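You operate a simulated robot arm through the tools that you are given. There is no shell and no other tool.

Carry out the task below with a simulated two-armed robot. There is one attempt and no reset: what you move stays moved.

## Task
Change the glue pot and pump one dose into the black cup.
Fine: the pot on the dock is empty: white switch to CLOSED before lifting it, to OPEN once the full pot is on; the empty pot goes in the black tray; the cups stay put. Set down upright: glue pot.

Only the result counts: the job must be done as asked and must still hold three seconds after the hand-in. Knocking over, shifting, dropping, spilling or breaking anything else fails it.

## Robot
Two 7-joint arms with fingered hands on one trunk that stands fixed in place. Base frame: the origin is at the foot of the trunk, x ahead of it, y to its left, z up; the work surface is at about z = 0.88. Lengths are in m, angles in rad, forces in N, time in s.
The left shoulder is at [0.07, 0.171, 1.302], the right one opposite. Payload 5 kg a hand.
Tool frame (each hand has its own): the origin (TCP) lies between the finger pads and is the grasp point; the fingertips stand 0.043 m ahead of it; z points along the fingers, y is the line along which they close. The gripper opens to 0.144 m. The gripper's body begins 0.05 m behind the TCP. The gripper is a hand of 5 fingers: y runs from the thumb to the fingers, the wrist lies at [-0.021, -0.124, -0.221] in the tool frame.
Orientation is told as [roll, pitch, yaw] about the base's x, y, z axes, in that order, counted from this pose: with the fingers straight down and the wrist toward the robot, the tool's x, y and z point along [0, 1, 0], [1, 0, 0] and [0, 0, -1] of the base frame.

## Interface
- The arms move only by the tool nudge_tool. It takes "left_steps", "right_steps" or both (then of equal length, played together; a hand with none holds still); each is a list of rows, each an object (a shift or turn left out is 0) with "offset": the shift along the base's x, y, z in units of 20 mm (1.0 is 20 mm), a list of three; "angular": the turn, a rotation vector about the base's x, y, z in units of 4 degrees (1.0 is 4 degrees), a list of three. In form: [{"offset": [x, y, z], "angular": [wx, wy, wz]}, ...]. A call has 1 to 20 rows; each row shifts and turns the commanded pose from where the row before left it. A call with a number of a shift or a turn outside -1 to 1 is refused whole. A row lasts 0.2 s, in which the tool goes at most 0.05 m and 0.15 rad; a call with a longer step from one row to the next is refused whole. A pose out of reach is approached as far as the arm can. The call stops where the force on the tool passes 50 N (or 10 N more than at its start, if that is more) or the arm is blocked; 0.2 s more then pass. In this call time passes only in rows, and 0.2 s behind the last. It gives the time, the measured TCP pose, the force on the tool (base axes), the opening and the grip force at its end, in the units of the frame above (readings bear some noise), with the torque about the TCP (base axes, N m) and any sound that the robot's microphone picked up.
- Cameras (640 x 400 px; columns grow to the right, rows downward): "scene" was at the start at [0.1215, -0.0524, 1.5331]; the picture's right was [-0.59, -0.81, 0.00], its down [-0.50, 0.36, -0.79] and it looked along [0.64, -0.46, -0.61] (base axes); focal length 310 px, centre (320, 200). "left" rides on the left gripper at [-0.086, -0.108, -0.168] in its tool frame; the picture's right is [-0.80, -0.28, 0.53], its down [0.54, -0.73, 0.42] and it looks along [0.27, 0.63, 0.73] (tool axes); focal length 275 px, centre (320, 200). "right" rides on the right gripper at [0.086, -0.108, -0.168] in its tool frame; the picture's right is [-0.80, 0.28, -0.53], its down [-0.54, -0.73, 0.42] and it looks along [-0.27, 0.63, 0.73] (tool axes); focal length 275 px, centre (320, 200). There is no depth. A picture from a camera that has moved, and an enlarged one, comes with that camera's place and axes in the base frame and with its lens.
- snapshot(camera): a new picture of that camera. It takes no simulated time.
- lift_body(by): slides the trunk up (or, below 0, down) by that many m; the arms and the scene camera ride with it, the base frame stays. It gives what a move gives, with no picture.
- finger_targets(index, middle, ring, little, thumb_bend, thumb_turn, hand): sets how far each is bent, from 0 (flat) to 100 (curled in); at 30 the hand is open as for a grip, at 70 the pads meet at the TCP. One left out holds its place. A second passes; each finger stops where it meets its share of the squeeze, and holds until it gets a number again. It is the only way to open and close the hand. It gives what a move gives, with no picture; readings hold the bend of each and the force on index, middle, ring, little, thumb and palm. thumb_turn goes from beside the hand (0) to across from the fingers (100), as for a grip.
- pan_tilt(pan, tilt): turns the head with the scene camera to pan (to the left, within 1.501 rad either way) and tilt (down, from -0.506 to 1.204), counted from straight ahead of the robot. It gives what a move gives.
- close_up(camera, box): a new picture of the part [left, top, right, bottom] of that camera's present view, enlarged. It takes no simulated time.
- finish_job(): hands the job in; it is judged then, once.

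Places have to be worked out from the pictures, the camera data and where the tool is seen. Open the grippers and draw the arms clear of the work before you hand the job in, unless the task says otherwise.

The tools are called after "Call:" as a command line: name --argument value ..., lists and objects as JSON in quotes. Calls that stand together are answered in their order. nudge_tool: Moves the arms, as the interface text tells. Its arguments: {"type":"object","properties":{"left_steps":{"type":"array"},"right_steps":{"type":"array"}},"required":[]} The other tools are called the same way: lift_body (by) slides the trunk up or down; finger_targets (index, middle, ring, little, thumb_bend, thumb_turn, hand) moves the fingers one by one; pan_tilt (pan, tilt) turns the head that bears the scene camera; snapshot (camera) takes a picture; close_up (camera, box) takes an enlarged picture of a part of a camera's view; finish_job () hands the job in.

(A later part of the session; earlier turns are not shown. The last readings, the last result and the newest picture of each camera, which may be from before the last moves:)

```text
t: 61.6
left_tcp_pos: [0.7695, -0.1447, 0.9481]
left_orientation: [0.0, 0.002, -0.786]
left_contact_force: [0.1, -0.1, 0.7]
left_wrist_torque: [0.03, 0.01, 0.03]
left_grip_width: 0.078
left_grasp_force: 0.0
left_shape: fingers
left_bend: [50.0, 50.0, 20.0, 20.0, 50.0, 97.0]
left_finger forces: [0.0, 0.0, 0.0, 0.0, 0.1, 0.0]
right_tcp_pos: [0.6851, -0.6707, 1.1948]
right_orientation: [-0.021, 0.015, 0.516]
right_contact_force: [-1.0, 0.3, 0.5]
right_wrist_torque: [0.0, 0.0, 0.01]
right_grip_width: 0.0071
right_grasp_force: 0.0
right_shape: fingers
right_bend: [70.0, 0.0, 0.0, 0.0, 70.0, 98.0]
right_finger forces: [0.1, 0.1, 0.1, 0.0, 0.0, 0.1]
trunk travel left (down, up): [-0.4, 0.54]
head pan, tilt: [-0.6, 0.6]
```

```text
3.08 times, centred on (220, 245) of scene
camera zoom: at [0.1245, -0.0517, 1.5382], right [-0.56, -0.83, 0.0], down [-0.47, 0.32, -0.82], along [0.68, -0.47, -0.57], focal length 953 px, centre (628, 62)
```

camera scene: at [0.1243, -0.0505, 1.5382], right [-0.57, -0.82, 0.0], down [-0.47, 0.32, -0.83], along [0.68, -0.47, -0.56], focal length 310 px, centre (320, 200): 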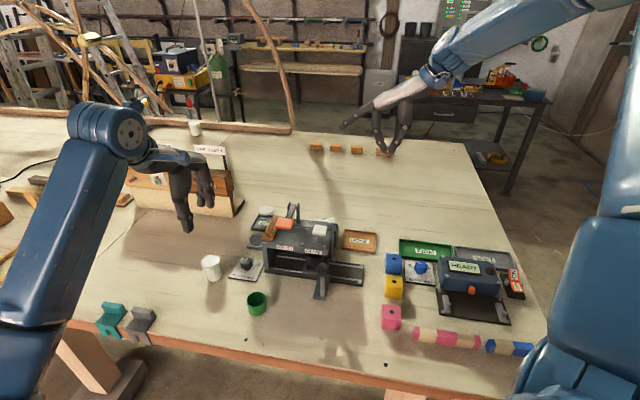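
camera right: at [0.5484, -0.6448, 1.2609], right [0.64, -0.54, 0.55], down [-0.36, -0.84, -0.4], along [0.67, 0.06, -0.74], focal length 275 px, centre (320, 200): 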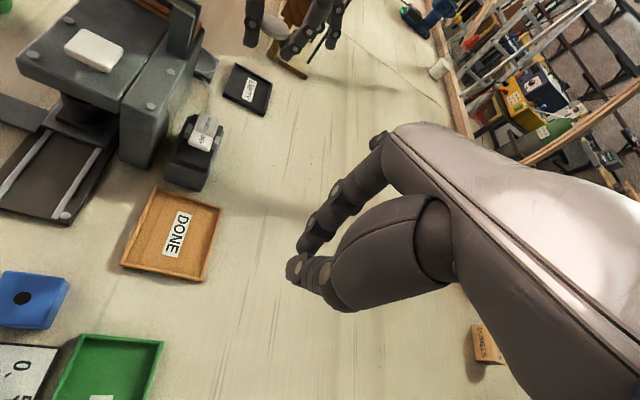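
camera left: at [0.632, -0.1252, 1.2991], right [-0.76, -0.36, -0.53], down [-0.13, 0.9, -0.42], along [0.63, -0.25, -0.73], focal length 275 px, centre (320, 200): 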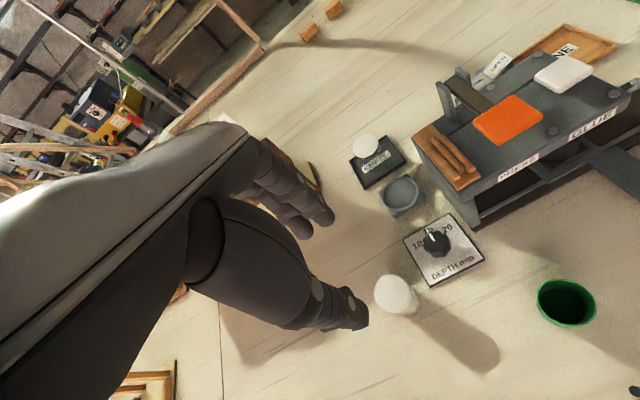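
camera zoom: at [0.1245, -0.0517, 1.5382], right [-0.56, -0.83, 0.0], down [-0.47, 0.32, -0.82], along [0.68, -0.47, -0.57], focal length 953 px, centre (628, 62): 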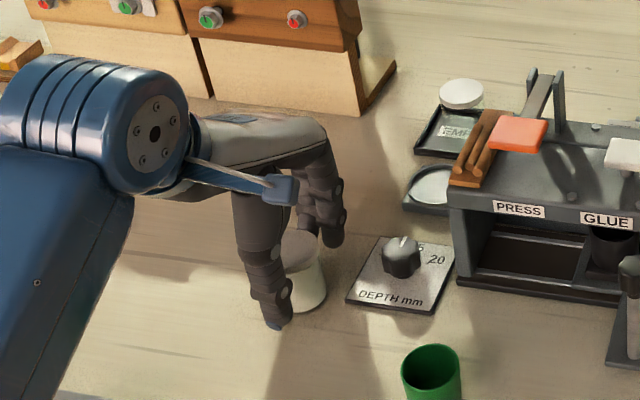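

The hand is around the full pot (its body is clearly filled white). I close thumb, index and middle in stages.

Call:
finger_targets --hand "left" --index 58 --middle 58 --thumb_bend 58

Call:
finger_targets --hand "left" --index 64 --middle 64 --thumb_bend 64

Call:
finger_targets --hand "left" --index 72 --middle 72 --thumb_bend 72

Call:
close_up --camera "left" --box '[250, 170, 430, 350]'

```text
t: 62.6
left_tcp_pos: [0.7697, -0.143, 0.9495]
left_orientation: [-0.001, 0.002, -0.784]
left_contact_force: [0.2, -0.6, -0.1]
left_wrist_torque: [0.01, -0.01, -0.04]
left_grip_width: 0.0538
left_grasp_force: 0.0
left_shape: fingers
left_bend: [57.0, 57.0, 20.0, 20.0, 57.0, 97.0]
left_finger forces: [0.0, 0.0, 0.0, 0.0, 0.0, 0.0]
right_tcp_pos: [0.6851, -0.6719, 1.1931]
right_orientation: [-0.021, 0.014, 0.516]
right_contact_force: [-0.3, -0.3, 0.4]
right_wrist_torque: [-0.01, -0.05, 0.0]
right_grip_width: 0.0072
right_grasp_force: 0.1
right_shape: fingers
right_bend: [70.0, 0.0, 0.0, 0.0, 70.0, 98.0]
right_finger forces: [0.0, 0.1, 0.0, 0.1, 0.1, 0.1]
trunk travel left (down, up): [-0.4, 0.54]
head pan, tilt: [-0.6, 0.6]
```

```text
t: 63.6
left_tcp_pos: [0.7697, -0.1456, 0.948]
left_orientation: [0.0, 0.001, -0.788]
left_contact_force: [-0.4, -0.1, 0.3]
left_wrist_torque: [0.04, 0.01, 0.0]
left_grip_width: 0.0435
left_grasp_force: 6.9
left_shape: fingers
left_bend: [61.0, 62.0, 20.0, 20.0, 60.0, 97.0]
left_finger forces: [3.2, 3.6, 0.0, 0.0, 7.0, 0.0]
right_tcp_pos: [0.6842, -0.6691, 1.1932]
right_orientation: [-0.021, 0.016, 0.514]
right_contact_force: [0.0, 0.2, 0.0]
right_wrist_torque: [0.03, -0.06, 0.01]
right_grip_width: 0.0071
right_grasp_force: 0.0
right_shape: fingers
right_bend: [70.0, 0.0, 0.0, 0.0, 70.0, 98.0]
right_finger forces: [0.1, 0.1, 0.0, 0.1, 0.1, 0.0]
trunk travel left (down, up): [-0.4, 0.54]
head pan, tilt: [-0.6, 0.6]
```

```text
t: 64.6
left_tcp_pos: [0.77, -0.1446, 0.948]
left_orientation: [-0.001, -0.001, -0.785]
left_contact_force: [0.2, 0.6, -0.1]
left_wrist_torque: [0.01, 0.0, 0.02]
left_grip_width: 0.0419
left_grasp_force: 19.7
left_shape: fingers
left_bend: [63.0, 64.0, 20.0, 20.0, 61.0, 96.0]
left_finger forces: [10.0, 9.4, 0.1, 0.0, 19.9, 0.1]
right_tcp_pos: [0.6843, -0.6697, 1.1926]
right_orientation: [-0.02, 0.015, 0.514]
right_contact_force: [-0.8, -0.3, 0.1]
right_wrist_torque: [-0.04, 0.01, 0.0]
right_grip_width: 0.0074
right_grasp_force: 0.2
right_shape: fingers
right_bend: [70.0, 0.0, 0.0, 0.0, 70.0, 98.0]
right_finger forces: [0.0, 0.0, 0.0, 0.1, 0.0, 0.0]
trunk travel left (down, up): [-0.4, 0.54]
head pan, tilt: [-0.6, 0.6]
```

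```text
2.22 times, centred on (340, 260) of left
camera zoom: at [0.6316, -0.1288, 1.1169], right [-0.76, -0.36, -0.53], down [-0.13, 0.9, -0.42], along [0.63, -0.25, -0.73], focal length 612 px, centre (276, 67)
```

zoom: 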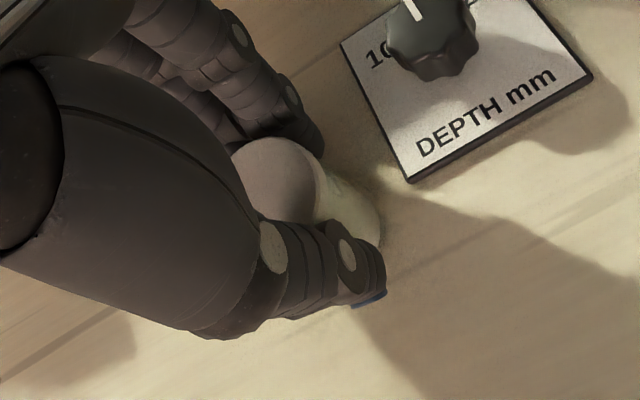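

The full pot is held with 20 N, evenly. I lift it straight up, slowly at first.

Call:
nudge_tool --left_steps '[{"offset": [0, 0, 0.2]}, {"offset": [0, 0, 0.3]}, {"offset": [0, 0, 0.5]}, {"offset": [0, 0, 0.7]}, {"offset": [0, 0, 0.8]}, {"offset": [0, 0, 0.8]}, {"offset": [0, 0, 0.8]}, {"offset": [0, 0, 0.8]}]'

Call:
close_up --camera "left" --box '[250, 170, 430, 350]'

Call:
close_up --camera "scene" --box '[150, 140, 290, 290]'

```text
t: 66.4
left_tcp_pos: [0.7706, -0.1446, 1.0476]
left_orientation: [0.0, 0.0, -0.787]
left_contact_force: [-0.5, 0.5, -1.2]
left_wrist_torque: [-0.01, -0.06, -0.03]
left_grip_width: 0.0418
left_grasp_force: 19.9
left_shape: fingers
left_bend: [63.0, 64.0, 20.0, 20.0, 61.0, 96.0]
left_finger forces: [10.0, 9.5, 0.1, 0.0, 19.9, 0.0]
right_tcp_pos: [0.6842, -0.67, 1.1927]
right_orientation: [-0.021, 0.016, 0.514]
right_contact_force: [0.3, 1.1, 0.6]
right_wrist_torque: [-0.01, -0.01, 0.01]
right_grip_width: 0.0074
right_grasp_force: 0.1
right_shape: fingers
right_bend: [70.0, 0.0, 0.0, 0.0, 70.0, 98.0]
right_finger forces: [0.0, 0.1, 0.0, 0.1, 0.1, 0.1]
trunk travel left (down, up): [-0.4, 0.54]
head pan, tilt: [-0.6, 0.6]
```

```text
2.22 times, centred on (340, 260) of left
camera zoom: at [0.633, -0.1279, 1.2156], right [-0.76, -0.36, -0.53], down [-0.13, 0.9, -0.42], along [0.63, -0.25, -0.73], focal length 612 px, centre (276, 67)
```

zoom: 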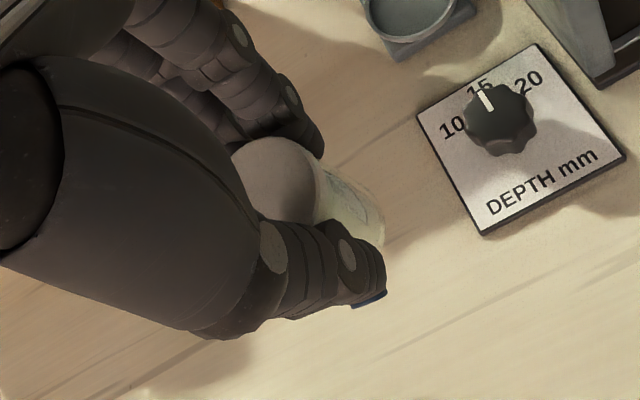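

```text
2.67 times, centred on (220, 215) of scene
camera zoom: at [0.1243, -0.0517, 1.5381], right [-0.56, -0.83, 0.0], down [-0.47, 0.32, -0.82], along [0.68, -0.47, -0.57], focal length 826 px, centre (587, 160)
```

zoom: 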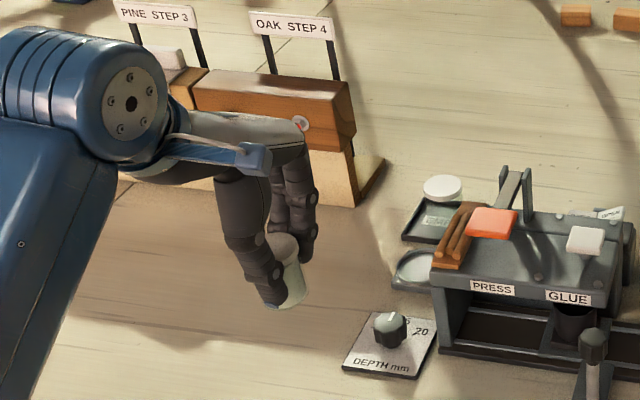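

The pot is up. I zoom in to check that it hangs upright in the hand and to find its centre relative to the tool.

Call:
close_up --camera "scene" --box '[190, 210, 240, 265]'

Call:
close_up --camera "left" --box '[300, 210, 370, 280]'

Call:
close_up --camera "right" --box '[0, 0, 320, 200]'

```text
7.27 times, centred on (215, 238) of scene
camera zoom: at [0.1243, -0.0517, 1.5381], right [-0.56, -0.83, 0.0], down [-0.47, 0.32, -0.82], along [0.68, -0.47, -0.57], focal length 2253 px, centre (1084, -73)
```

zoom: 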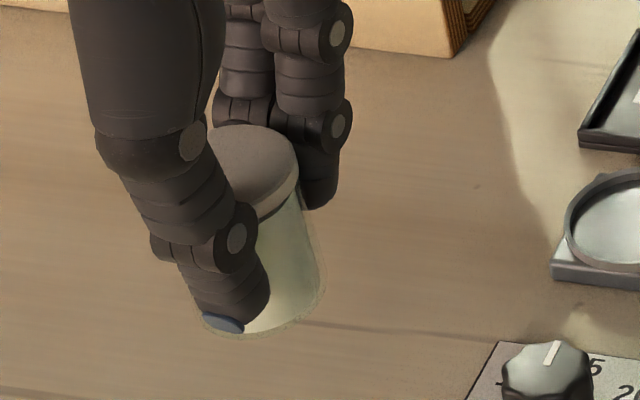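

```text
5.71 times, centred on (335, 245) of left
camera zoom: at [0.633, -0.1279, 1.2156], right [-0.76, -0.36, -0.53], down [-0.13, 0.9, -0.42], along [0.63, -0.25, -0.73], focal length 1573 px, centre (234, -57)
```

zoom: 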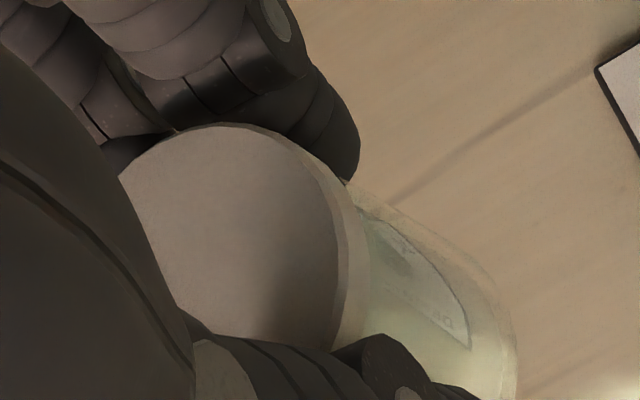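

```text
2.00 times, centred on (160, 100) of right
camera zoom: at [0.5485, -0.6444, 1.3611], right [0.64, -0.54, 0.55], down [-0.36, -0.84, -0.4], along [0.67, 0.06, -0.74], focal length 551 px, centre (640, 400)
```

zoom: 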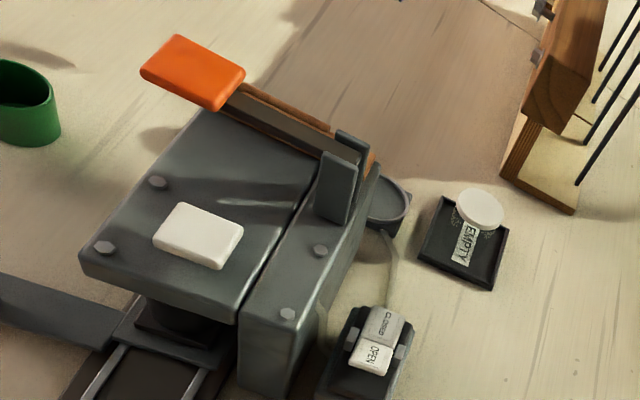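

The pot hangs upright. I carry it at this height over to the dock, keeping the orientation.

Call:
nudge_tool --left_steps '[{"offset": [0.34, -1, 0]}, {"offset": [0.34, -1, 0]}, {"offset": [0.34, -1, 0]}, {"offset": [0.34, -1, 0]}, {"offset": [0.34, -1, 0]}, {"offset": [0.34, -1, 0]}, {"offset": [0.34, -1, 0]}, {"offset": [0.34, -0.97, 0]}]'

Call:
close_up --camera "left" --box '[270, 180, 430, 340]'

Call:
close_up --camera "scene" --box '[220, 150, 300, 260]'

Call:
close_up --camera "right" --box '[100, 0, 280, 140]'

```text
t: 68.2
left_tcp_pos: [0.8268, -0.3037, 1.048]
left_orientation: [0.002, 0.003, -0.784]
left_contact_force: [0.3, 0.2, -1.5]
left_wrist_torque: [0.0, 0.02, -0.02]
left_grip_width: 0.0414
left_grasp_force: 19.7
left_shape: fingers
left_bend: [63.0, 64.0, 20.0, 20.0, 61.0, 96.0]
left_finger forces: [10.0, 9.7, 0.0, 0.0, 19.7, 0.0]
right_tcp_pos: [0.6858, -0.6712, 1.1912]
right_orientation: [-0.018, 0.016, 0.515]
right_contact_force: [-1.1, -0.5, -0.9]
right_wrist_torque: [-0.01, 0.0, -0.01]
right_grip_width: 0.0072
right_grasp_force: 0.2
right_shape: fingers
right_bend: [70.0, 0.0, 0.0, 0.0, 70.0, 98.0]
right_finger forces: [0.0, 0.0, 0.0, 0.0, 0.0, 0.0]
trunk travel left (down, up): [-0.4, 0.54]
head pan, tilt: [-0.6, 0.6]
```

```text
2.50 times, centred on (350, 260) of left
camera zoom: at [0.6883, -0.288, 1.2164], right [-0.76, -0.36, -0.53], down [-0.13, 0.9, -0.42], along [0.63, -0.25, -0.73], focal length 688 px, centre (245, 50)
```

zoom: 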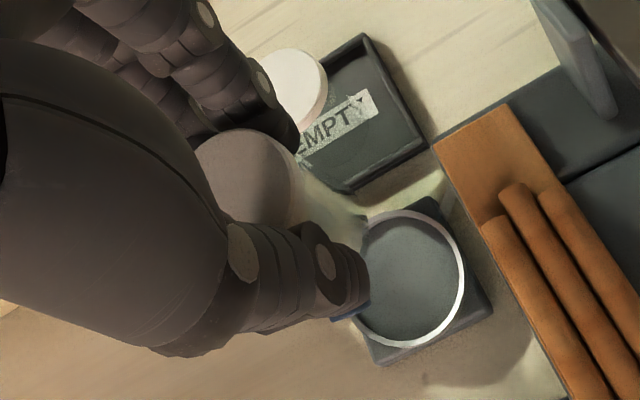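

```text
3.64 times, centred on (260, 205) of scene
camera zoom: at [0.1245, -0.0529, 1.5381], right [-0.56, -0.83, 0.0], down [-0.47, 0.32, -0.82], along [0.68, -0.47, -0.57], focal length 1126 px, centre (538, 182)
```

zoom: 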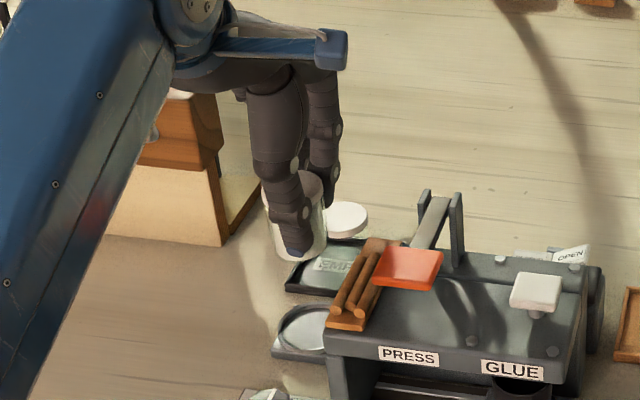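

```text
2.86 times, centred on (190, 70) of right
camera zoom: at [0.5487, -0.6454, 1.3605], right [0.64, -0.54, 0.55], down [-0.36, -0.84, -0.4], along [0.67, 0.06, -0.74], focal length 786 px, centre (691, 571)
```

zoom: 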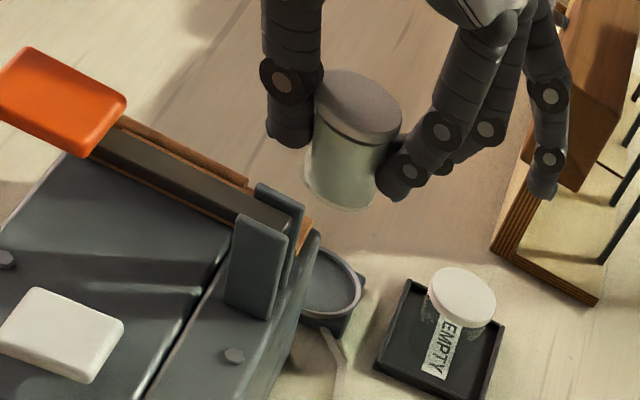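

The right camera shows the pot hanging upright; its centre lies about 4 mm toward the thumb from the grasp point, which puts it right over the dock centre. I lower it until its foot is about 1 cm above the ring and look again.

Call:
nudge_tool --left_steps '[{"offset": [0, -0.05, -0.8]}, {"offset": [0, 0, -0.8]}, {"offset": [0, 0, -0.8]}, {"offset": [0, 0, -0.8]}, {"offset": [0, 0, -0.4]}]'

Call:
close_up --camera "left" --box '[270, 180, 430, 340]'

Call:
close_up --camera "scene" --box '[230, 200, 290, 260]'

Call:
close_up --camera "right" --box '[140, 0, 260, 110]'

```text
t: 69.4
left_tcp_pos: [0.8246, -0.305, 0.9758]
left_orientation: [0.0, 0.0, -0.785]
left_contact_force: [-0.2, -0.7, -0.7]
left_wrist_torque: [0.0, -0.01, 0.01]
left_grip_width: 0.0415
left_grasp_force: 19.9
left_shape: fingers
left_bend: [63.0, 64.0, 20.0, 20.0, 61.0, 96.0]
left_finger forces: [10.0, 9.5, 0.0, 0.0, 19.7, 0.1]
right_tcp_pos: [0.6862, -0.6697, 1.1923]
right_orientation: [-0.021, 0.016, 0.516]
right_contact_force: [0.2, -0.3, -0.8]
right_wrist_torque: [-0.02, -0.01, 0.01]
right_grip_width: 0.0073
right_grasp_force: 0.1
right_shape: fingers
right_bend: [70.0, 0.0, 0.0, 0.0, 70.0, 98.0]
right_finger forces: [0.0, 0.0, 0.0, 0.0, 0.1, 0.1]
trunk travel left (down, up): [-0.4, 0.54]
head pan, tilt: [-0.6, 0.6]
```

```text
2.50 times, centred on (350, 260) of left
camera zoom: at [0.6866, -0.2889, 1.1437], right [-0.76, -0.36, -0.53], down [-0.13, 0.9, -0.42], along [0.63, -0.25, -0.73], focal length 688 px, centre (245, 50)
```

zoom: 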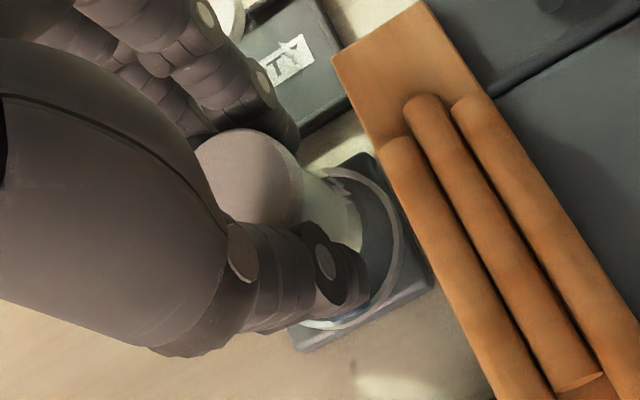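

```text
6.67 times, centred on (260, 230) of scene
camera zoom: at [0.1246, -0.0519, 1.5381], right [-0.56, -0.83, 0.0], down [-0.47, 0.32, -0.82], along [0.68, -0.47, -0.57], focal length 2065 px, centre (720, 0)
```

zoom: 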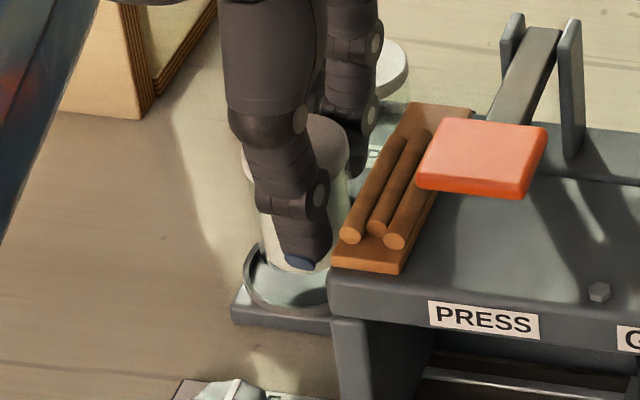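

```text
3.64 times, centred on (200, 55) of right
camera zoom: at [0.5488, -0.6446, 1.3609], right [0.64, -0.54, 0.55], down [-0.37, -0.84, -0.4], along [0.67, 0.06, -0.74], focal length 1001 px, centre (756, 727)
```

zoom: 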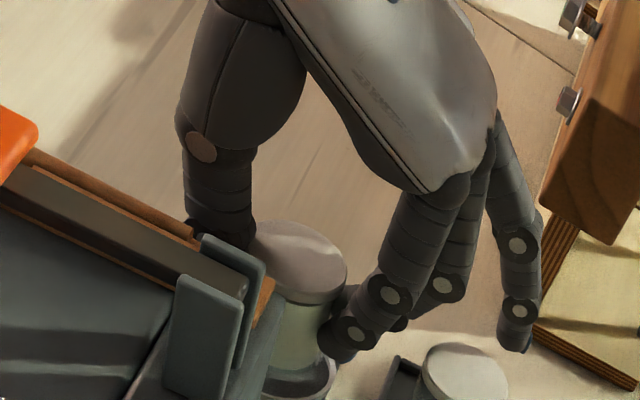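

The foot looks concentric with the ring in the scene view. I enlarge the left view more to check the other direction before the last centimetre.

Call:
close_up --camera "left" --box '[325, 205, 385, 265]'

Call:
close_up --camera "scene" --box '[245, 222, 275, 250]'

Call:
close_up --camera "right" --box '[185, 55, 245, 115]'

```text
6.67 times, centred on (355, 235) of left
camera zoom: at [0.6866, -0.2889, 1.1437], right [-0.76, -0.36, -0.53], down [-0.13, 0.9, -0.42], along [0.63, -0.25, -0.73], focal length 1835 px, centre (87, -33)
```

zoom: 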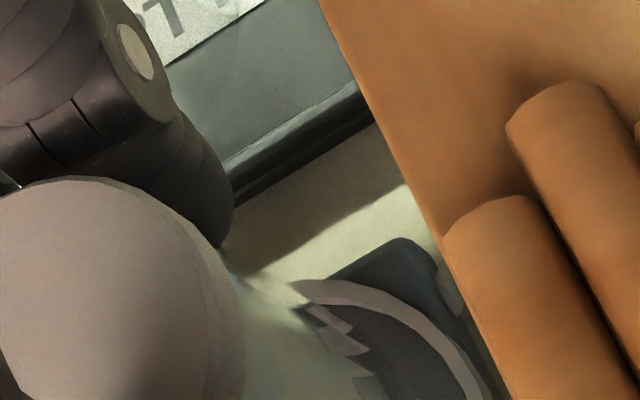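

```text
14.29 times, centred on (260, 236) of scene
camera zoom: at [0.1246, -0.0519, 1.5381], right [-0.56, -0.83, 0.0], down [-0.47, 0.32, -0.82], along [0.68, -0.47, -0.57], focal length 4425 px, centre (1177, -314)
```

zoom: 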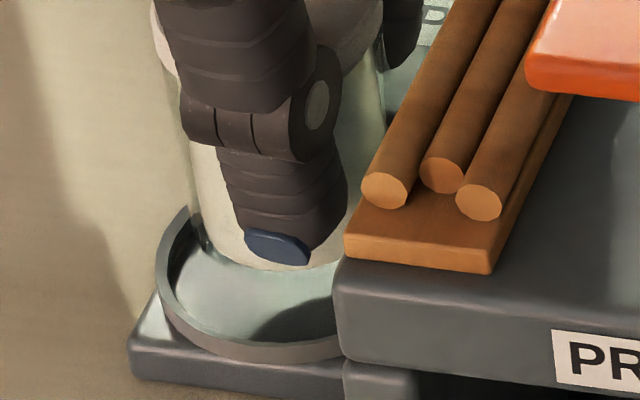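

```text
6.67 times, centred on (215, 85) of right
camera zoom: at [0.5488, -0.6446, 1.3609], right [0.64, -0.54, 0.55], down [-0.37, -0.84, -0.4], along [0.67, 0.06, -0.74], focal length 1835 px, centre (1020, 967)
```

zoom: 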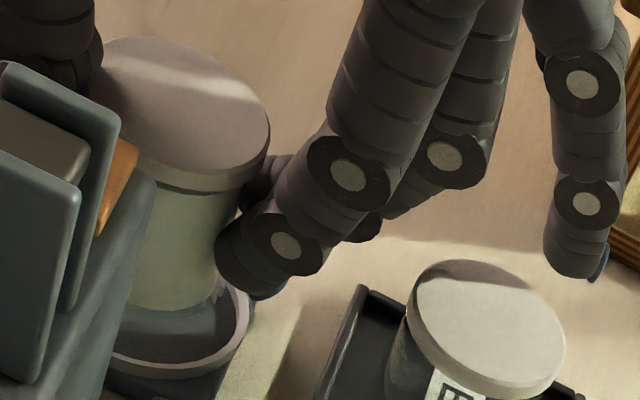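

The views agree that the foot is centred over the ring within about 2 mm. I lower in small steps, watching for an early contact that would mean it sits on the rim.

Call:
nudge_tool --left_steps '[{"offset": [0, 0, -0.15]}, {"offset": [0, 0, -0.15]}, {"offset": [0, 0, -0.15]}, {"offset": [0, 0, -0.1]}]'

Call:
close_up --camera "scene" --box '[245, 222, 275, 250]'

Call:
close_up --camera "right" --box '[185, 55, 245, 115]'

```text
t: 70.4
left_tcp_pos: [0.8241, -0.3038, 0.9634]
left_orientation: [0.0, 0.002, -0.786]
left_contact_force: [-1.4, -0.3, -1.1]
left_wrist_torque: [0.0, 0.01, 0.02]
left_grip_width: 0.0417
left_grasp_force: 19.6
left_shape: fingers
left_bend: [63.0, 64.0, 20.0, 20.0, 61.0, 96.0]
left_finger forces: [10.1, 9.6, 0.0, 0.0, 19.7, 0.0]
right_tcp_pos: [0.6851, -0.669, 1.1933]
right_orientation: [-0.021, 0.017, 0.514]
right_contact_force: [0.5, -0.2, 0.3]
right_wrist_torque: [-0.06, -0.01, 0.0]
right_grip_width: 0.0074
right_grasp_force: 0.0
right_shape: fingers
right_bend: [70.0, 0.0, 0.0, 0.0, 70.0, 98.0]
right_finger forces: [0.0, 0.0, 0.0, 0.1, 0.0, 0.0]
trunk travel left (down, up): [-0.4, 0.54]
head pan, tilt: [-0.6, 0.6]
```

```text
14.29 times, centred on (260, 236) of scene
camera zoom: at [0.1246, -0.0518, 1.5381], right [-0.56, -0.83, 0.0], down [-0.47, 0.32, -0.82], along [0.68, -0.47, -0.57], focal length 4425 px, centre (1177, -314)
```

zoom: 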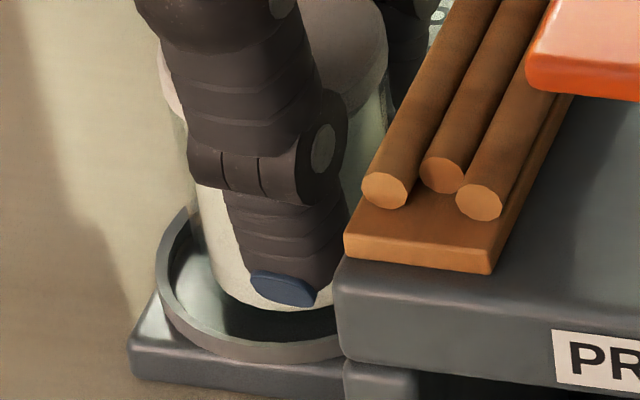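

```text
6.67 times, centred on (215, 85) of right
camera zoom: at [0.5488, -0.6445, 1.3609], right [0.64, -0.54, 0.55], down [-0.37, -0.84, -0.4], along [0.67, 0.06, -0.74], focal length 1835 px, centre (1020, 967)
```

zoom: 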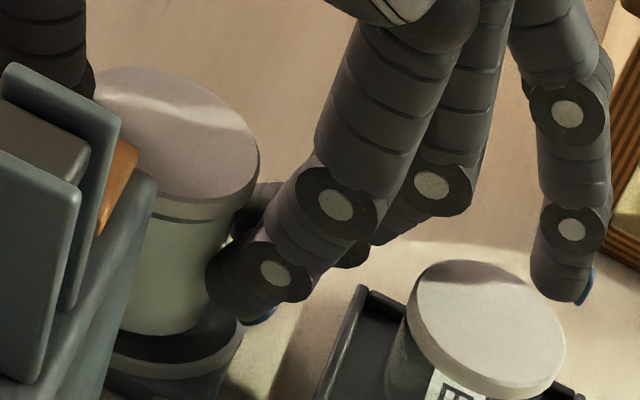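

The foot is now at rim level with a clear gap all round. I go on down in 2 mm steps until it seats.

Call:
nudge_tool --left_steps '[{"offset": [0, 0, -0.1]}, {"offset": [0, 0, -0.1]}, {"offset": [0, 0, -0.1]}]'

Call:
close_up --camera "scene" --box '[245, 222, 275, 250]'

```text
t: 71.2
left_tcp_pos: [0.8236, -0.3038, 0.9588]
left_orientation: [0.0, -0.004, -0.786]
left_contact_force: [1.9, -0.4, 5.8]
left_wrist_torque: [0.02, 0.0, -0.01]
left_grip_width: 0.0411
left_grasp_force: 20.7
left_shape: fingers
left_bend: [63.0, 64.0, 20.0, 20.0, 61.0, 96.0]
left_finger forces: [10.6, 11.2, 0.0, 0.1, 20.1, 0.0]
right_tcp_pos: [0.6852, -0.67, 1.1936]
right_orientation: [-0.021, 0.017, 0.515]
right_contact_force: [0.7, 0.1, -0.9]
right_wrist_torque: [0.02, -0.01, -0.02]
right_grip_width: 0.0073
right_grasp_force: 0.1
right_shape: fingers
right_bend: [70.0, 0.0, 0.0, 0.0, 70.0, 98.0]
right_finger forces: [0.1, 0.0, 0.0, 0.0, 0.1, 0.0]
trunk travel left (down, up): [-0.4, 0.54]
head pan, tilt: [-0.6, 0.6]
```

```text
14.29 times, centred on (260, 236) of scene
camera zoom: at [0.1236, -0.0514, 1.5384], right [-0.56, -0.83, 0.0], down [-0.47, 0.32, -0.83], along [0.68, -0.47, -0.56], focal length 4425 px, centre (1177, -314)
```

zoom: 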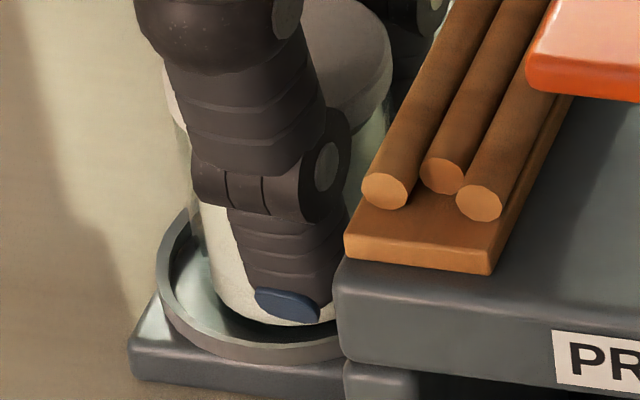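

It seats at TCP z ≈ 0.958 with 5.8 N, as the empty pot did. I release gently, first a little.

Call:
finger_targets --hand "left" --index 59 --middle 60 --thumb_bend 57

Call:
close_up --camera "scene" --box '[235, 205, 285, 250]'

Call:
close_up --camera "right" --box '[185, 55, 245, 115]'

Call:
close_up --camera "left" --box '[270, 180, 430, 340]'

```text
t: 72.2
left_tcp_pos: [0.8246, -0.3046, 0.9572]
left_orientation: [0.0, 0.001, -0.786]
left_contact_force: [0.1, -0.4, -0.2]
left_wrist_torque: [-0.03, -0.02, -0.02]
left_grip_width: 0.0513
left_grasp_force: 0.1
left_shape: fingers
left_bend: [59.0, 60.0, 20.0, 20.0, 56.0, 97.0]
left_finger forces: [0.0, 0.0, 0.1, 0.0, 0.0, 0.0]
right_tcp_pos: [0.6844, -0.6695, 1.1938]
right_orientation: [-0.022, 0.016, 0.516]
right_contact_force: [0.0, -0.1, 0.8]
right_wrist_torque: [0.01, 0.0, 0.0]
right_grip_width: 0.0074
right_grasp_force: 0.0
right_shape: fingers
right_bend: [70.0, 0.0, 0.0, 0.0, 70.0, 98.0]
right_finger forces: [0.0, 0.0, 0.1, 0.0, 0.1, 0.1]
trunk travel left (down, up): [-0.4, 0.54]
head pan, tilt: [-0.6, 0.6]
```

```text
8.89 times, centred on (260, 228) of scene
camera zoom: at [0.1245, -0.0517, 1.5381], right [-0.56, -0.83, 0.0], down [-0.47, 0.32, -0.82], along [0.68, -0.47, -0.57], focal length 2753 px, centre (853, -44)
```

zoom: 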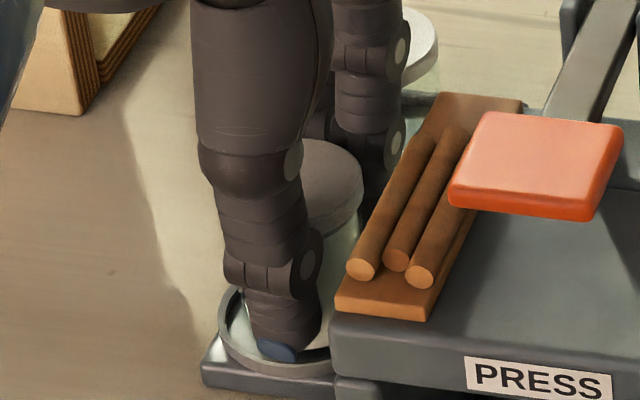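

```text
6.67 times, centred on (215, 85) of right
camera zoom: at [0.5486, -0.6444, 1.3611], right [0.64, -0.54, 0.55], down [-0.36, -0.84, -0.4], along [0.67, 0.06, -0.74], focal length 1835 px, centre (1020, 967)
```

zoom: 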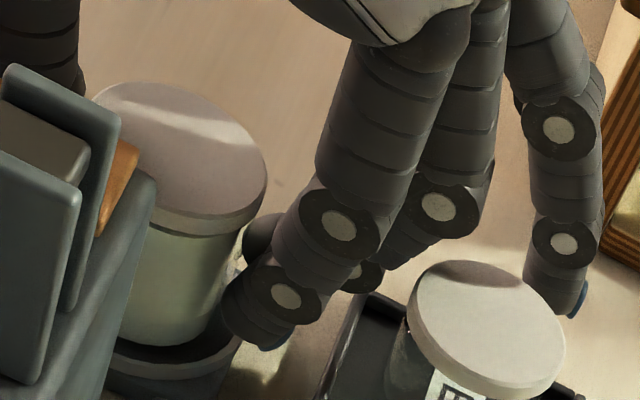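

```text
2.50 times, centred on (350, 260) of left
camera zoom: at [0.6863, -0.2887, 1.1263], right [-0.76, -0.36, -0.53], down [-0.13, 0.9, -0.42], along [0.63, -0.25, -0.73], focal length 688 px, centre (245, 50)
```

zoom: 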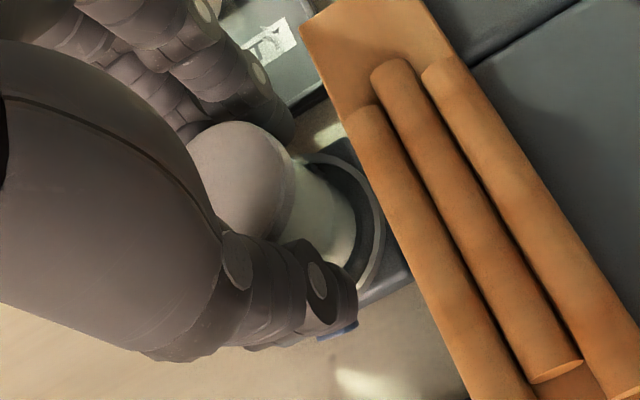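

The pot stands free in the dock ring. I open to 46 and lift the left hand straight up and back.

Call:
finger_targets --hand "left" --index 46 --middle 46 --thumb_bend 46

Call:
nudge_tool --left_steps '[{"offset": [0, 0, 0.3]}, {"offset": [0, 0, 0.5]}, {"offset": [0, 0, 0.8]}, {"offset": [0, 0, 1]}, {"offset": [0, 0, 1]}, {"offset": [0, 0, 1]}, {"offset": [0, 0, 1]}, {"offset": [0, 0, 1]}]'

Call:
close_up --camera "left" --box '[300, 160, 460, 340]'

Call:
close_up --camera "scene" --box '[225, 190, 295, 255]'

Call:
close_up --camera "right" --box '[150, 20, 270, 120]'

```text
t: 73.2
left_tcp_pos: [0.825, -0.3042, 0.9579]
left_orientation: [-0.001, 0.003, -0.784]
left_contact_force: [-0.6, 0.9, -0.4]
left_wrist_torque: [-0.03, -0.02, 0.01]
left_grip_width: 0.0924
left_grasp_force: 0.1
left_shape: fingers
left_bend: [46.0, 46.0, 20.0, 20.0, 46.0, 97.0]
left_finger forces: [0.1, 0.0, 0.0, 0.0, 0.1, 0.0]
right_tcp_pos: [0.6848, -0.67, 1.1926]
right_orientation: [-0.021, 0.015, 0.515]
right_contact_force: [0.0, -0.4, -0.8]
right_wrist_torque: [0.0, 0.01, -0.01]
right_grip_width: 0.0073
right_grasp_force: 0.1
right_shape: fingers
right_bend: [70.0, 0.0, 0.0, 0.0, 70.0, 98.0]
right_finger forces: [0.0, 0.0, 0.0, 0.0, 0.0, 0.0]
trunk travel left (down, up): [-0.4, 0.54]
head pan, tilt: [-0.6, 0.6]
```

```text
t: 75.0
left_tcp_pos: [0.8241, -0.3054, 1.0908]
left_orientation: [-0.003, 0.001, -0.786]
left_contact_force: [0.0, 0.1, 0.6]
left_wrist_torque: [0.02, 0.02, 0.01]
left_grip_width: 0.0926
left_grasp_force: 0.0
left_shape: fingers
left_bend: [46.0, 46.0, 20.0, 20.0, 46.0, 97.0]
left_finger forces: [0.0, 0.0, 0.1, 0.0, 0.0, 0.1]
right_tcp_pos: [0.6853, -0.6709, 1.1937]
right_orientation: [-0.02, 0.015, 0.513]
right_contact_force: [-0.3, 0.7, 0.4]
right_wrist_torque: [0.0, -0.02, -0.02]
right_grip_width: 0.0074
right_grasp_force: 0.0
right_shape: fingers
right_bend: [70.0, 0.0, 0.0, 0.0, 70.0, 98.0]
right_finger forces: [0.0, 0.0, 0.1, 0.0, 0.0, 0.0]
trunk travel left (down, up): [-0.4, 0.54]
head pan, tilt: [-0.6, 0.6]
```

```text
2.22 times, centred on (380, 250) of left
camera zoom: at [0.6855, -0.289, 1.2595], right [-0.76, -0.36, -0.53], down [-0.13, 0.9, -0.42], along [0.63, -0.25, -0.73], focal length 612 px, centre (187, 89)
```

zoom: 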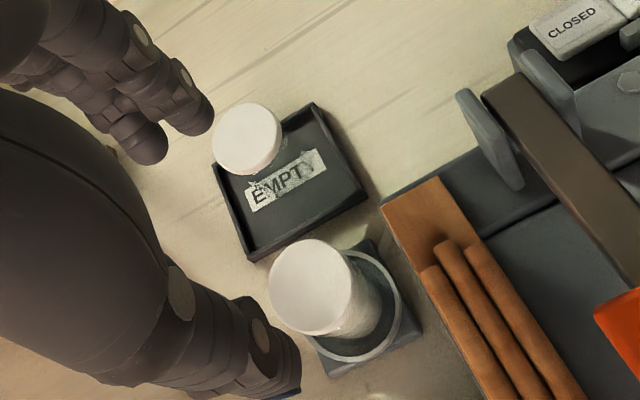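

```text
6.15 times, centred on (260, 222) of scene
camera zoom: at [0.124, -0.0516, 1.5382], right [-0.56, -0.83, 0.0], down [-0.47, 0.32, -0.83], along [0.68, -0.47, -0.56], focal length 1906 px, centre (689, 62)
```

zoom: 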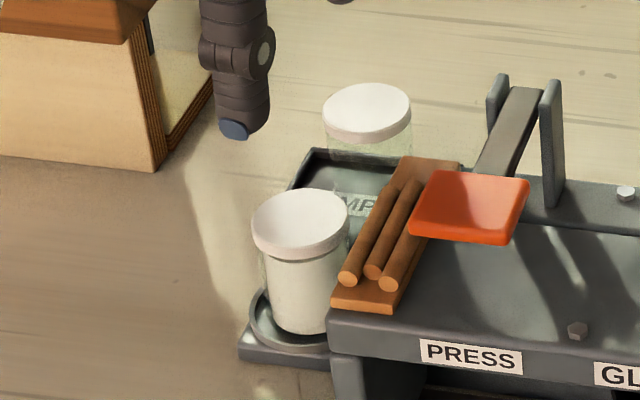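

```text
4.00 times, centred on (210, 70) of right
camera zoom: at [0.5482, -0.6444, 1.3613], right [0.64, -0.54, 0.55], down [-0.36, -0.84, -0.4], along [0.68, 0.06, -0.74], focal length 1101 px, centre (760, 720)
```

zoom: 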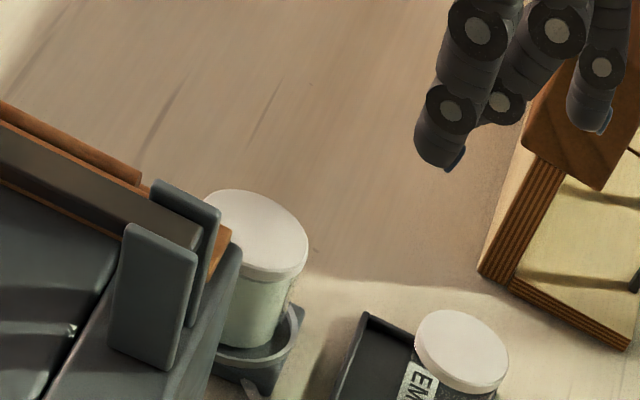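

The full pot stands upright in the dock ring. Now the left hand withdraws to its own side while the right hand comes back toward the switch, this time over the OPEN half.

Call:
nudge_tool --left_steps '[{"offset": [0, 0.3, 0.8]}, {"offset": [-0.1, 0.9, 0.5]}, {"offset": [-0.2, 1, 0.4]}, {"offset": [-0.2, 1, 0.4]}, {"offset": [-0.2, 1, 0.4]}, {"offset": [-0.2, 1, 0.4]}, {"offset": [-0.2, 1, 0.4]}, {"offset": [-0.2, 1, 0.4]}, {"offset": [-0.2, 1, 0.4]}, {"offset": [-0.2, 1, 0.4]}, {"offset": [-0.2, 1, 0.4]}, {"offset": [-0.2, 1, 0.4]}, {"offset": [-0.2, 1, 0.4]}, {"offset": [-0.2, 1, 0.4]}]' --right_steps '[{"offset": [0, 0.3, -0.98]}, {"offset": [0, 0.3, -0.98]}, {"offset": [0, 0.3, -0.98]}, {"offset": [0, 0.3, -0.98]}, {"offset": [0, 0.3, -0.98]}, {"offset": [0, 0.3, -0.98]}, {"offset": [0.1, 0.9, 0]}, {"offset": [0.1, 0.9, 0]}, {"offset": [0.1, 0.9, 0]}, {"offset": [0.1, 0.9, 0]}, {"offset": [0.1, 0.9, 0]}, {"offset": [0.1, 0.9, 0]}, {"offset": [0.1, 0.9, 0]}, {"offset": [0.1, 0.9, 0]}]'

Call:
close_up --camera "right" --box '[200, 190, 360, 350]'

Call:
snapshot --camera "scene"

```text
t: 78.0
left_tcp_pos: [0.7757, -0.0391, 1.2128]
left_orientation: [-0.003, -0.001, -0.786]
left_contact_force: [0.1, 0.1, 0.1]
left_wrist_torque: [-0.06, -0.01, 0.02]
left_grip_width: 0.0926
left_grasp_force: 0.0
left_shape: fingers
left_bend: [46.0, 46.0, 20.0, 20.0, 46.0, 97.0]
left_finger forces: [0.1, 0.1, 0.0, 0.0, 0.1, 0.1]
right_tcp_pos: [0.701, -0.4893, 1.0775]
right_orientation: [-0.021, 0.017, 0.516]
right_contact_force: [1.1, 0.6, -0.6]
right_wrist_torque: [-0.04, 0.0, -0.02]
right_grip_width: 0.0073
right_grasp_force: 0.1
right_shape: fingers
right_bend: [70.0, 0.0, 0.0, 0.0, 70.0, 98.0]
right_finger forces: [0.0, 0.0, 0.0, 0.1, 0.0, 0.1]
trunk travel left (down, up): [-0.4, 0.54]
head pan, tilt: [-0.6, 0.6]
```

```text
2.50 times, centred on (280, 270) of right
camera zoom: at [0.5635, -0.4633, 1.2455], right [0.64, -0.54, 0.55], down [-0.37, -0.84, -0.4], along [0.67, 0.06, -0.74], focal length 688 px, centre (420, 25)
```

zoom: 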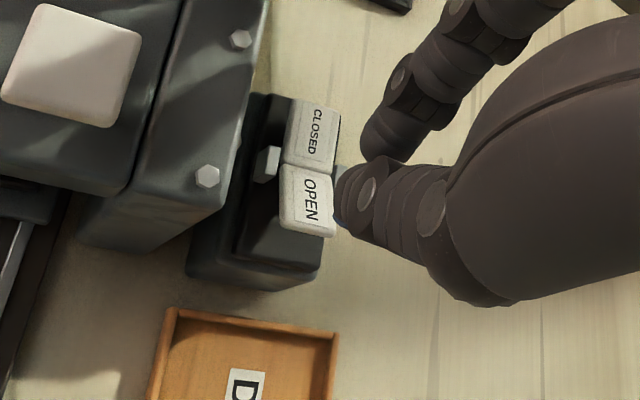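

```text
taken
camera scene: at [0.1247, -0.0496, 1.5382], right [-0.57, -0.82, 0.0], down [-0.47, 0.32, -0.83], along [0.68, -0.47, -0.56], focal length 310 px, centre (320, 200)
```

scene: 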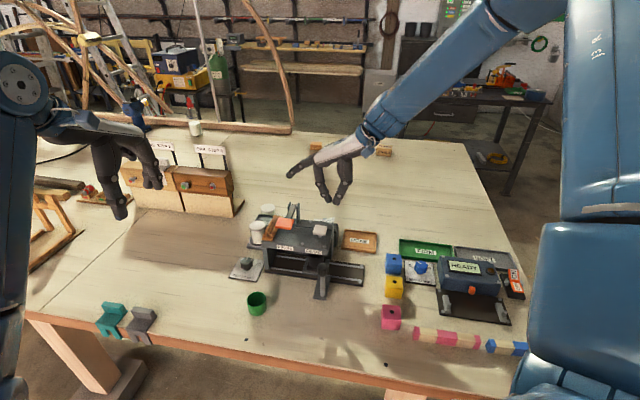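

The tips are above the OPEN half. I lower to just above it and check.

Call:
nudge_tool --right_steps '[{"offset": [0, 0, -0.8]}, {"offset": [0, 0, -0.8]}, {"offset": [0, 0, -0.8]}, {"offset": [0, 0, -0.3]}]'

Call:
close_up --camera "right" --box '[210, 210, 350, 350]'

Call:
close_up --camera "scene" --box '[280, 170, 380, 250]'

```text
t: 79.0
left_tcp_pos: [0.7759, -0.0417, 1.213]
left_orientation: [0.0, 0.0, -0.787]
left_contact_force: [0.7, 0.6, -0.1]
left_wrist_torque: [-0.02, -0.01, 0.01]
left_grip_width: 0.0926
left_grasp_force: 0.1
left_shape: fingers
left_bend: [46.0, 46.0, 20.0, 20.0, 46.0, 97.0]
left_finger forces: [0.0, 0.0, 0.0, 0.1, 0.0, 0.0]
right_tcp_pos: [0.7011, -0.4903, 1.021]
right_orientation: [-0.02, 0.016, 0.517]
right_contact_force: [-0.3, 0.3, 0.4]
right_wrist_torque: [0.01, -0.04, -0.01]
right_grip_width: 0.007
right_grasp_force: 0.1
right_shape: fingers
right_bend: [70.0, 0.0, 0.0, 0.0, 70.0, 98.0]
right_finger forces: [0.0, 0.0, 0.0, 0.0, 0.1, 0.0]
trunk travel left (down, up): [-0.4, 0.54]
head pan, tilt: [-0.6, 0.6]
```

```text
2.86 times, centred on (280, 280) of right
camera zoom: at [0.564, -0.4644, 1.1896], right [0.64, -0.54, 0.55], down [-0.37, -0.84, -0.4], along [0.67, 0.06, -0.74], focal length 786 px, centre (434, -29)
```

zoom: 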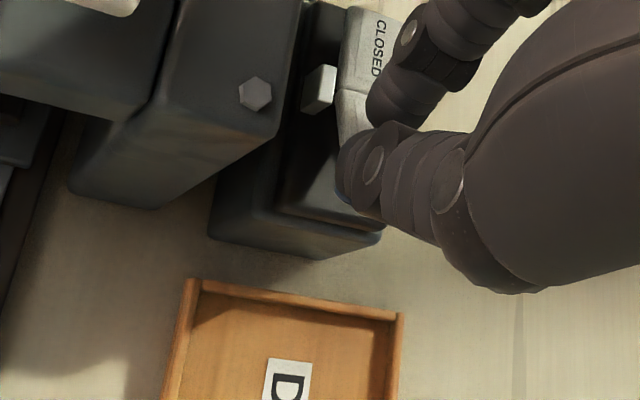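

```text
5.00 times, centred on (330, 210) of scene
camera zoom: at [0.1248, -0.0517, 1.5381], right [-0.56, -0.83, 0.0], down [-0.47, 0.32, -0.82], along [0.68, -0.47, -0.57], focal length 1549 px, centre (270, 150)
```

zoom: 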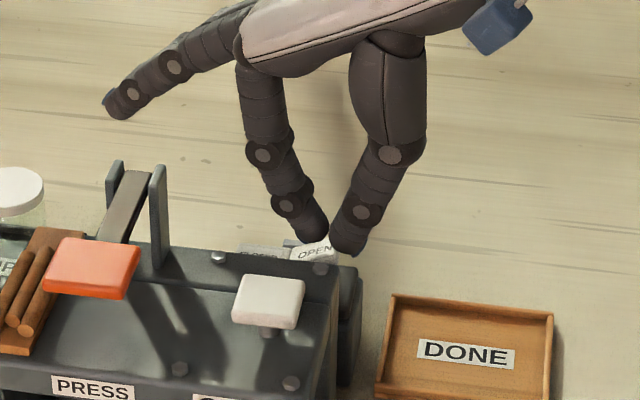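

The thumb tip stands near the outer edge of the OPEN half, so I shift 4 mm inward and then press down in small steps.

Call:
nudge_tool --right_steps '[{"offset": [0.2, 0.17, 0]}, {"offset": [0, 0, -0.2]}, {"offset": [0, 0, -0.2]}, {"offset": [0, 0, -0.2]}, {"offset": [0, 0, -0.2]}]'

Call:
close_up --camera "scene" --box '[280, 170, 380, 250]'

Call:
close_up --camera "right" --box '[210, 210, 350, 350]'

```text
t: 80.2
left_tcp_pos: [0.7748, -0.042, 1.2136]
left_orientation: [-0.001, 0.001, -0.784]
left_contact_force: [-1.2, 0.0, -0.1]
left_wrist_torque: [0.05, -0.01, -0.01]
left_grip_width: 0.0926
left_grasp_force: 0.0
left_shape: fingers
left_bend: [46.0, 46.0, 20.0, 20.0, 46.0, 97.0]
left_finger forces: [0.0, 0.1, 0.1, 0.0, 0.1, 0.0]
right_tcp_pos: [0.7049, -0.4866, 1.0052]
right_orientation: [-0.02, 0.014, 0.513]
right_contact_force: [0.0, 0.2, 0.7]
right_wrist_torque: [0.01, 0.01, -0.02]
right_grip_width: 0.0076
right_grasp_force: 0.0
right_shape: fingers
right_bend: [70.0, 0.0, 0.0, 0.0, 70.0, 98.0]
right_finger forces: [0.1, 0.0, 0.0, 0.1, 0.2, 0.1]
trunk travel left (down, up): [-0.4, 0.54]
head pan, tilt: [-0.6, 0.6]
```

```text
5.00 times, centred on (330, 210) of scene
camera zoom: at [0.1246, -0.0518, 1.5381], right [-0.56, -0.83, 0.0], down [-0.47, 0.32, -0.82], along [0.68, -0.47, -0.57], focal length 1549 px, centre (270, 150)
```

zoom: 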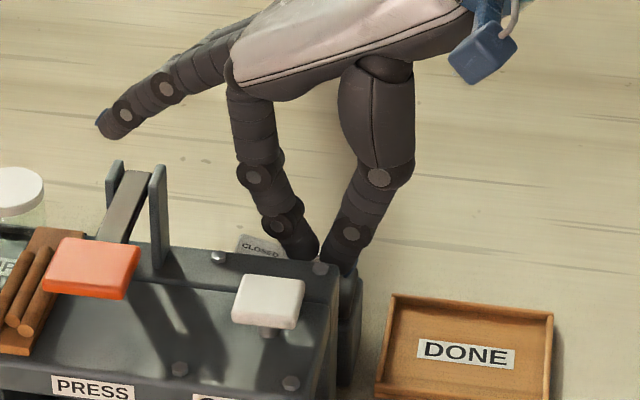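

```text
2.86 times, centred on (280, 280) of right
camera zoom: at [0.5681, -0.461, 1.1735], right [0.64, -0.54, 0.55], down [-0.36, -0.84, -0.4], along [0.67, 0.06, -0.74], focal length 786 px, centre (434, -29)
```

zoom: 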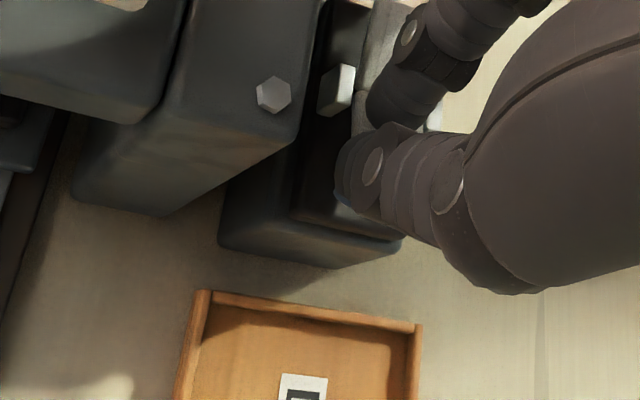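

The CLOSED half is rising again. I press a few millimetres further to complete the flip.

Call:
nudge_tool --right_steps '[{"offset": [0, 0, -0.2]}, {"offset": [0, 0, -0.2]}, {"offset": [0, 0, -0.1]}]'

Call:
close_up --camera "scene" --box '[280, 170, 380, 250]'

```text
t: 81.0
left_tcp_pos: [0.7747, -0.0387, 1.2127]
left_orientation: [0.0, 0.001, -0.786]
left_contact_force: [0.2, -1.2, 0.4]
left_wrist_torque: [-0.01, -0.01, 0.03]
left_grip_width: 0.0923
left_grasp_force: 0.0
left_shape: fingers
left_bend: [46.0, 46.0, 20.0, 20.0, 46.0, 97.0]
left_finger forces: [0.0, 0.0, 0.0, 0.0, 0.0, 0.1]
right_tcp_pos: [0.7059, -0.4851, 1.0002]
right_orientation: [-0.024, 0.013, 0.516]
right_contact_force: [2.4, 0.2, 18.5]
right_wrist_torque: [0.3, -0.15, -0.05]
right_grip_width: 0.0067
right_grasp_force: 9.5
right_shape: fingers
right_bend: [70.0, 0.0, 0.0, 0.0, 70.0, 98.0]
right_finger forces: [18.1, 0.0, 0.0, 0.0, 0.7, 0.1]
trunk travel left (down, up): [-0.4, 0.54]
head pan, tilt: [-0.6, 0.6]
```

```text
5.00 times, centred on (330, 210) of scene
camera zoom: at [0.1231, -0.0503, 1.5387], right [-0.56, -0.83, 0.0], down [-0.47, 0.32, -0.83], along [0.68, -0.47, -0.56], focal length 1549 px, centre (270, 150)
```

zoom: 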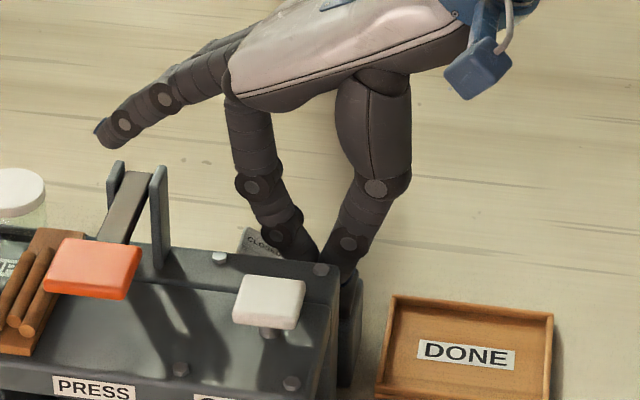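

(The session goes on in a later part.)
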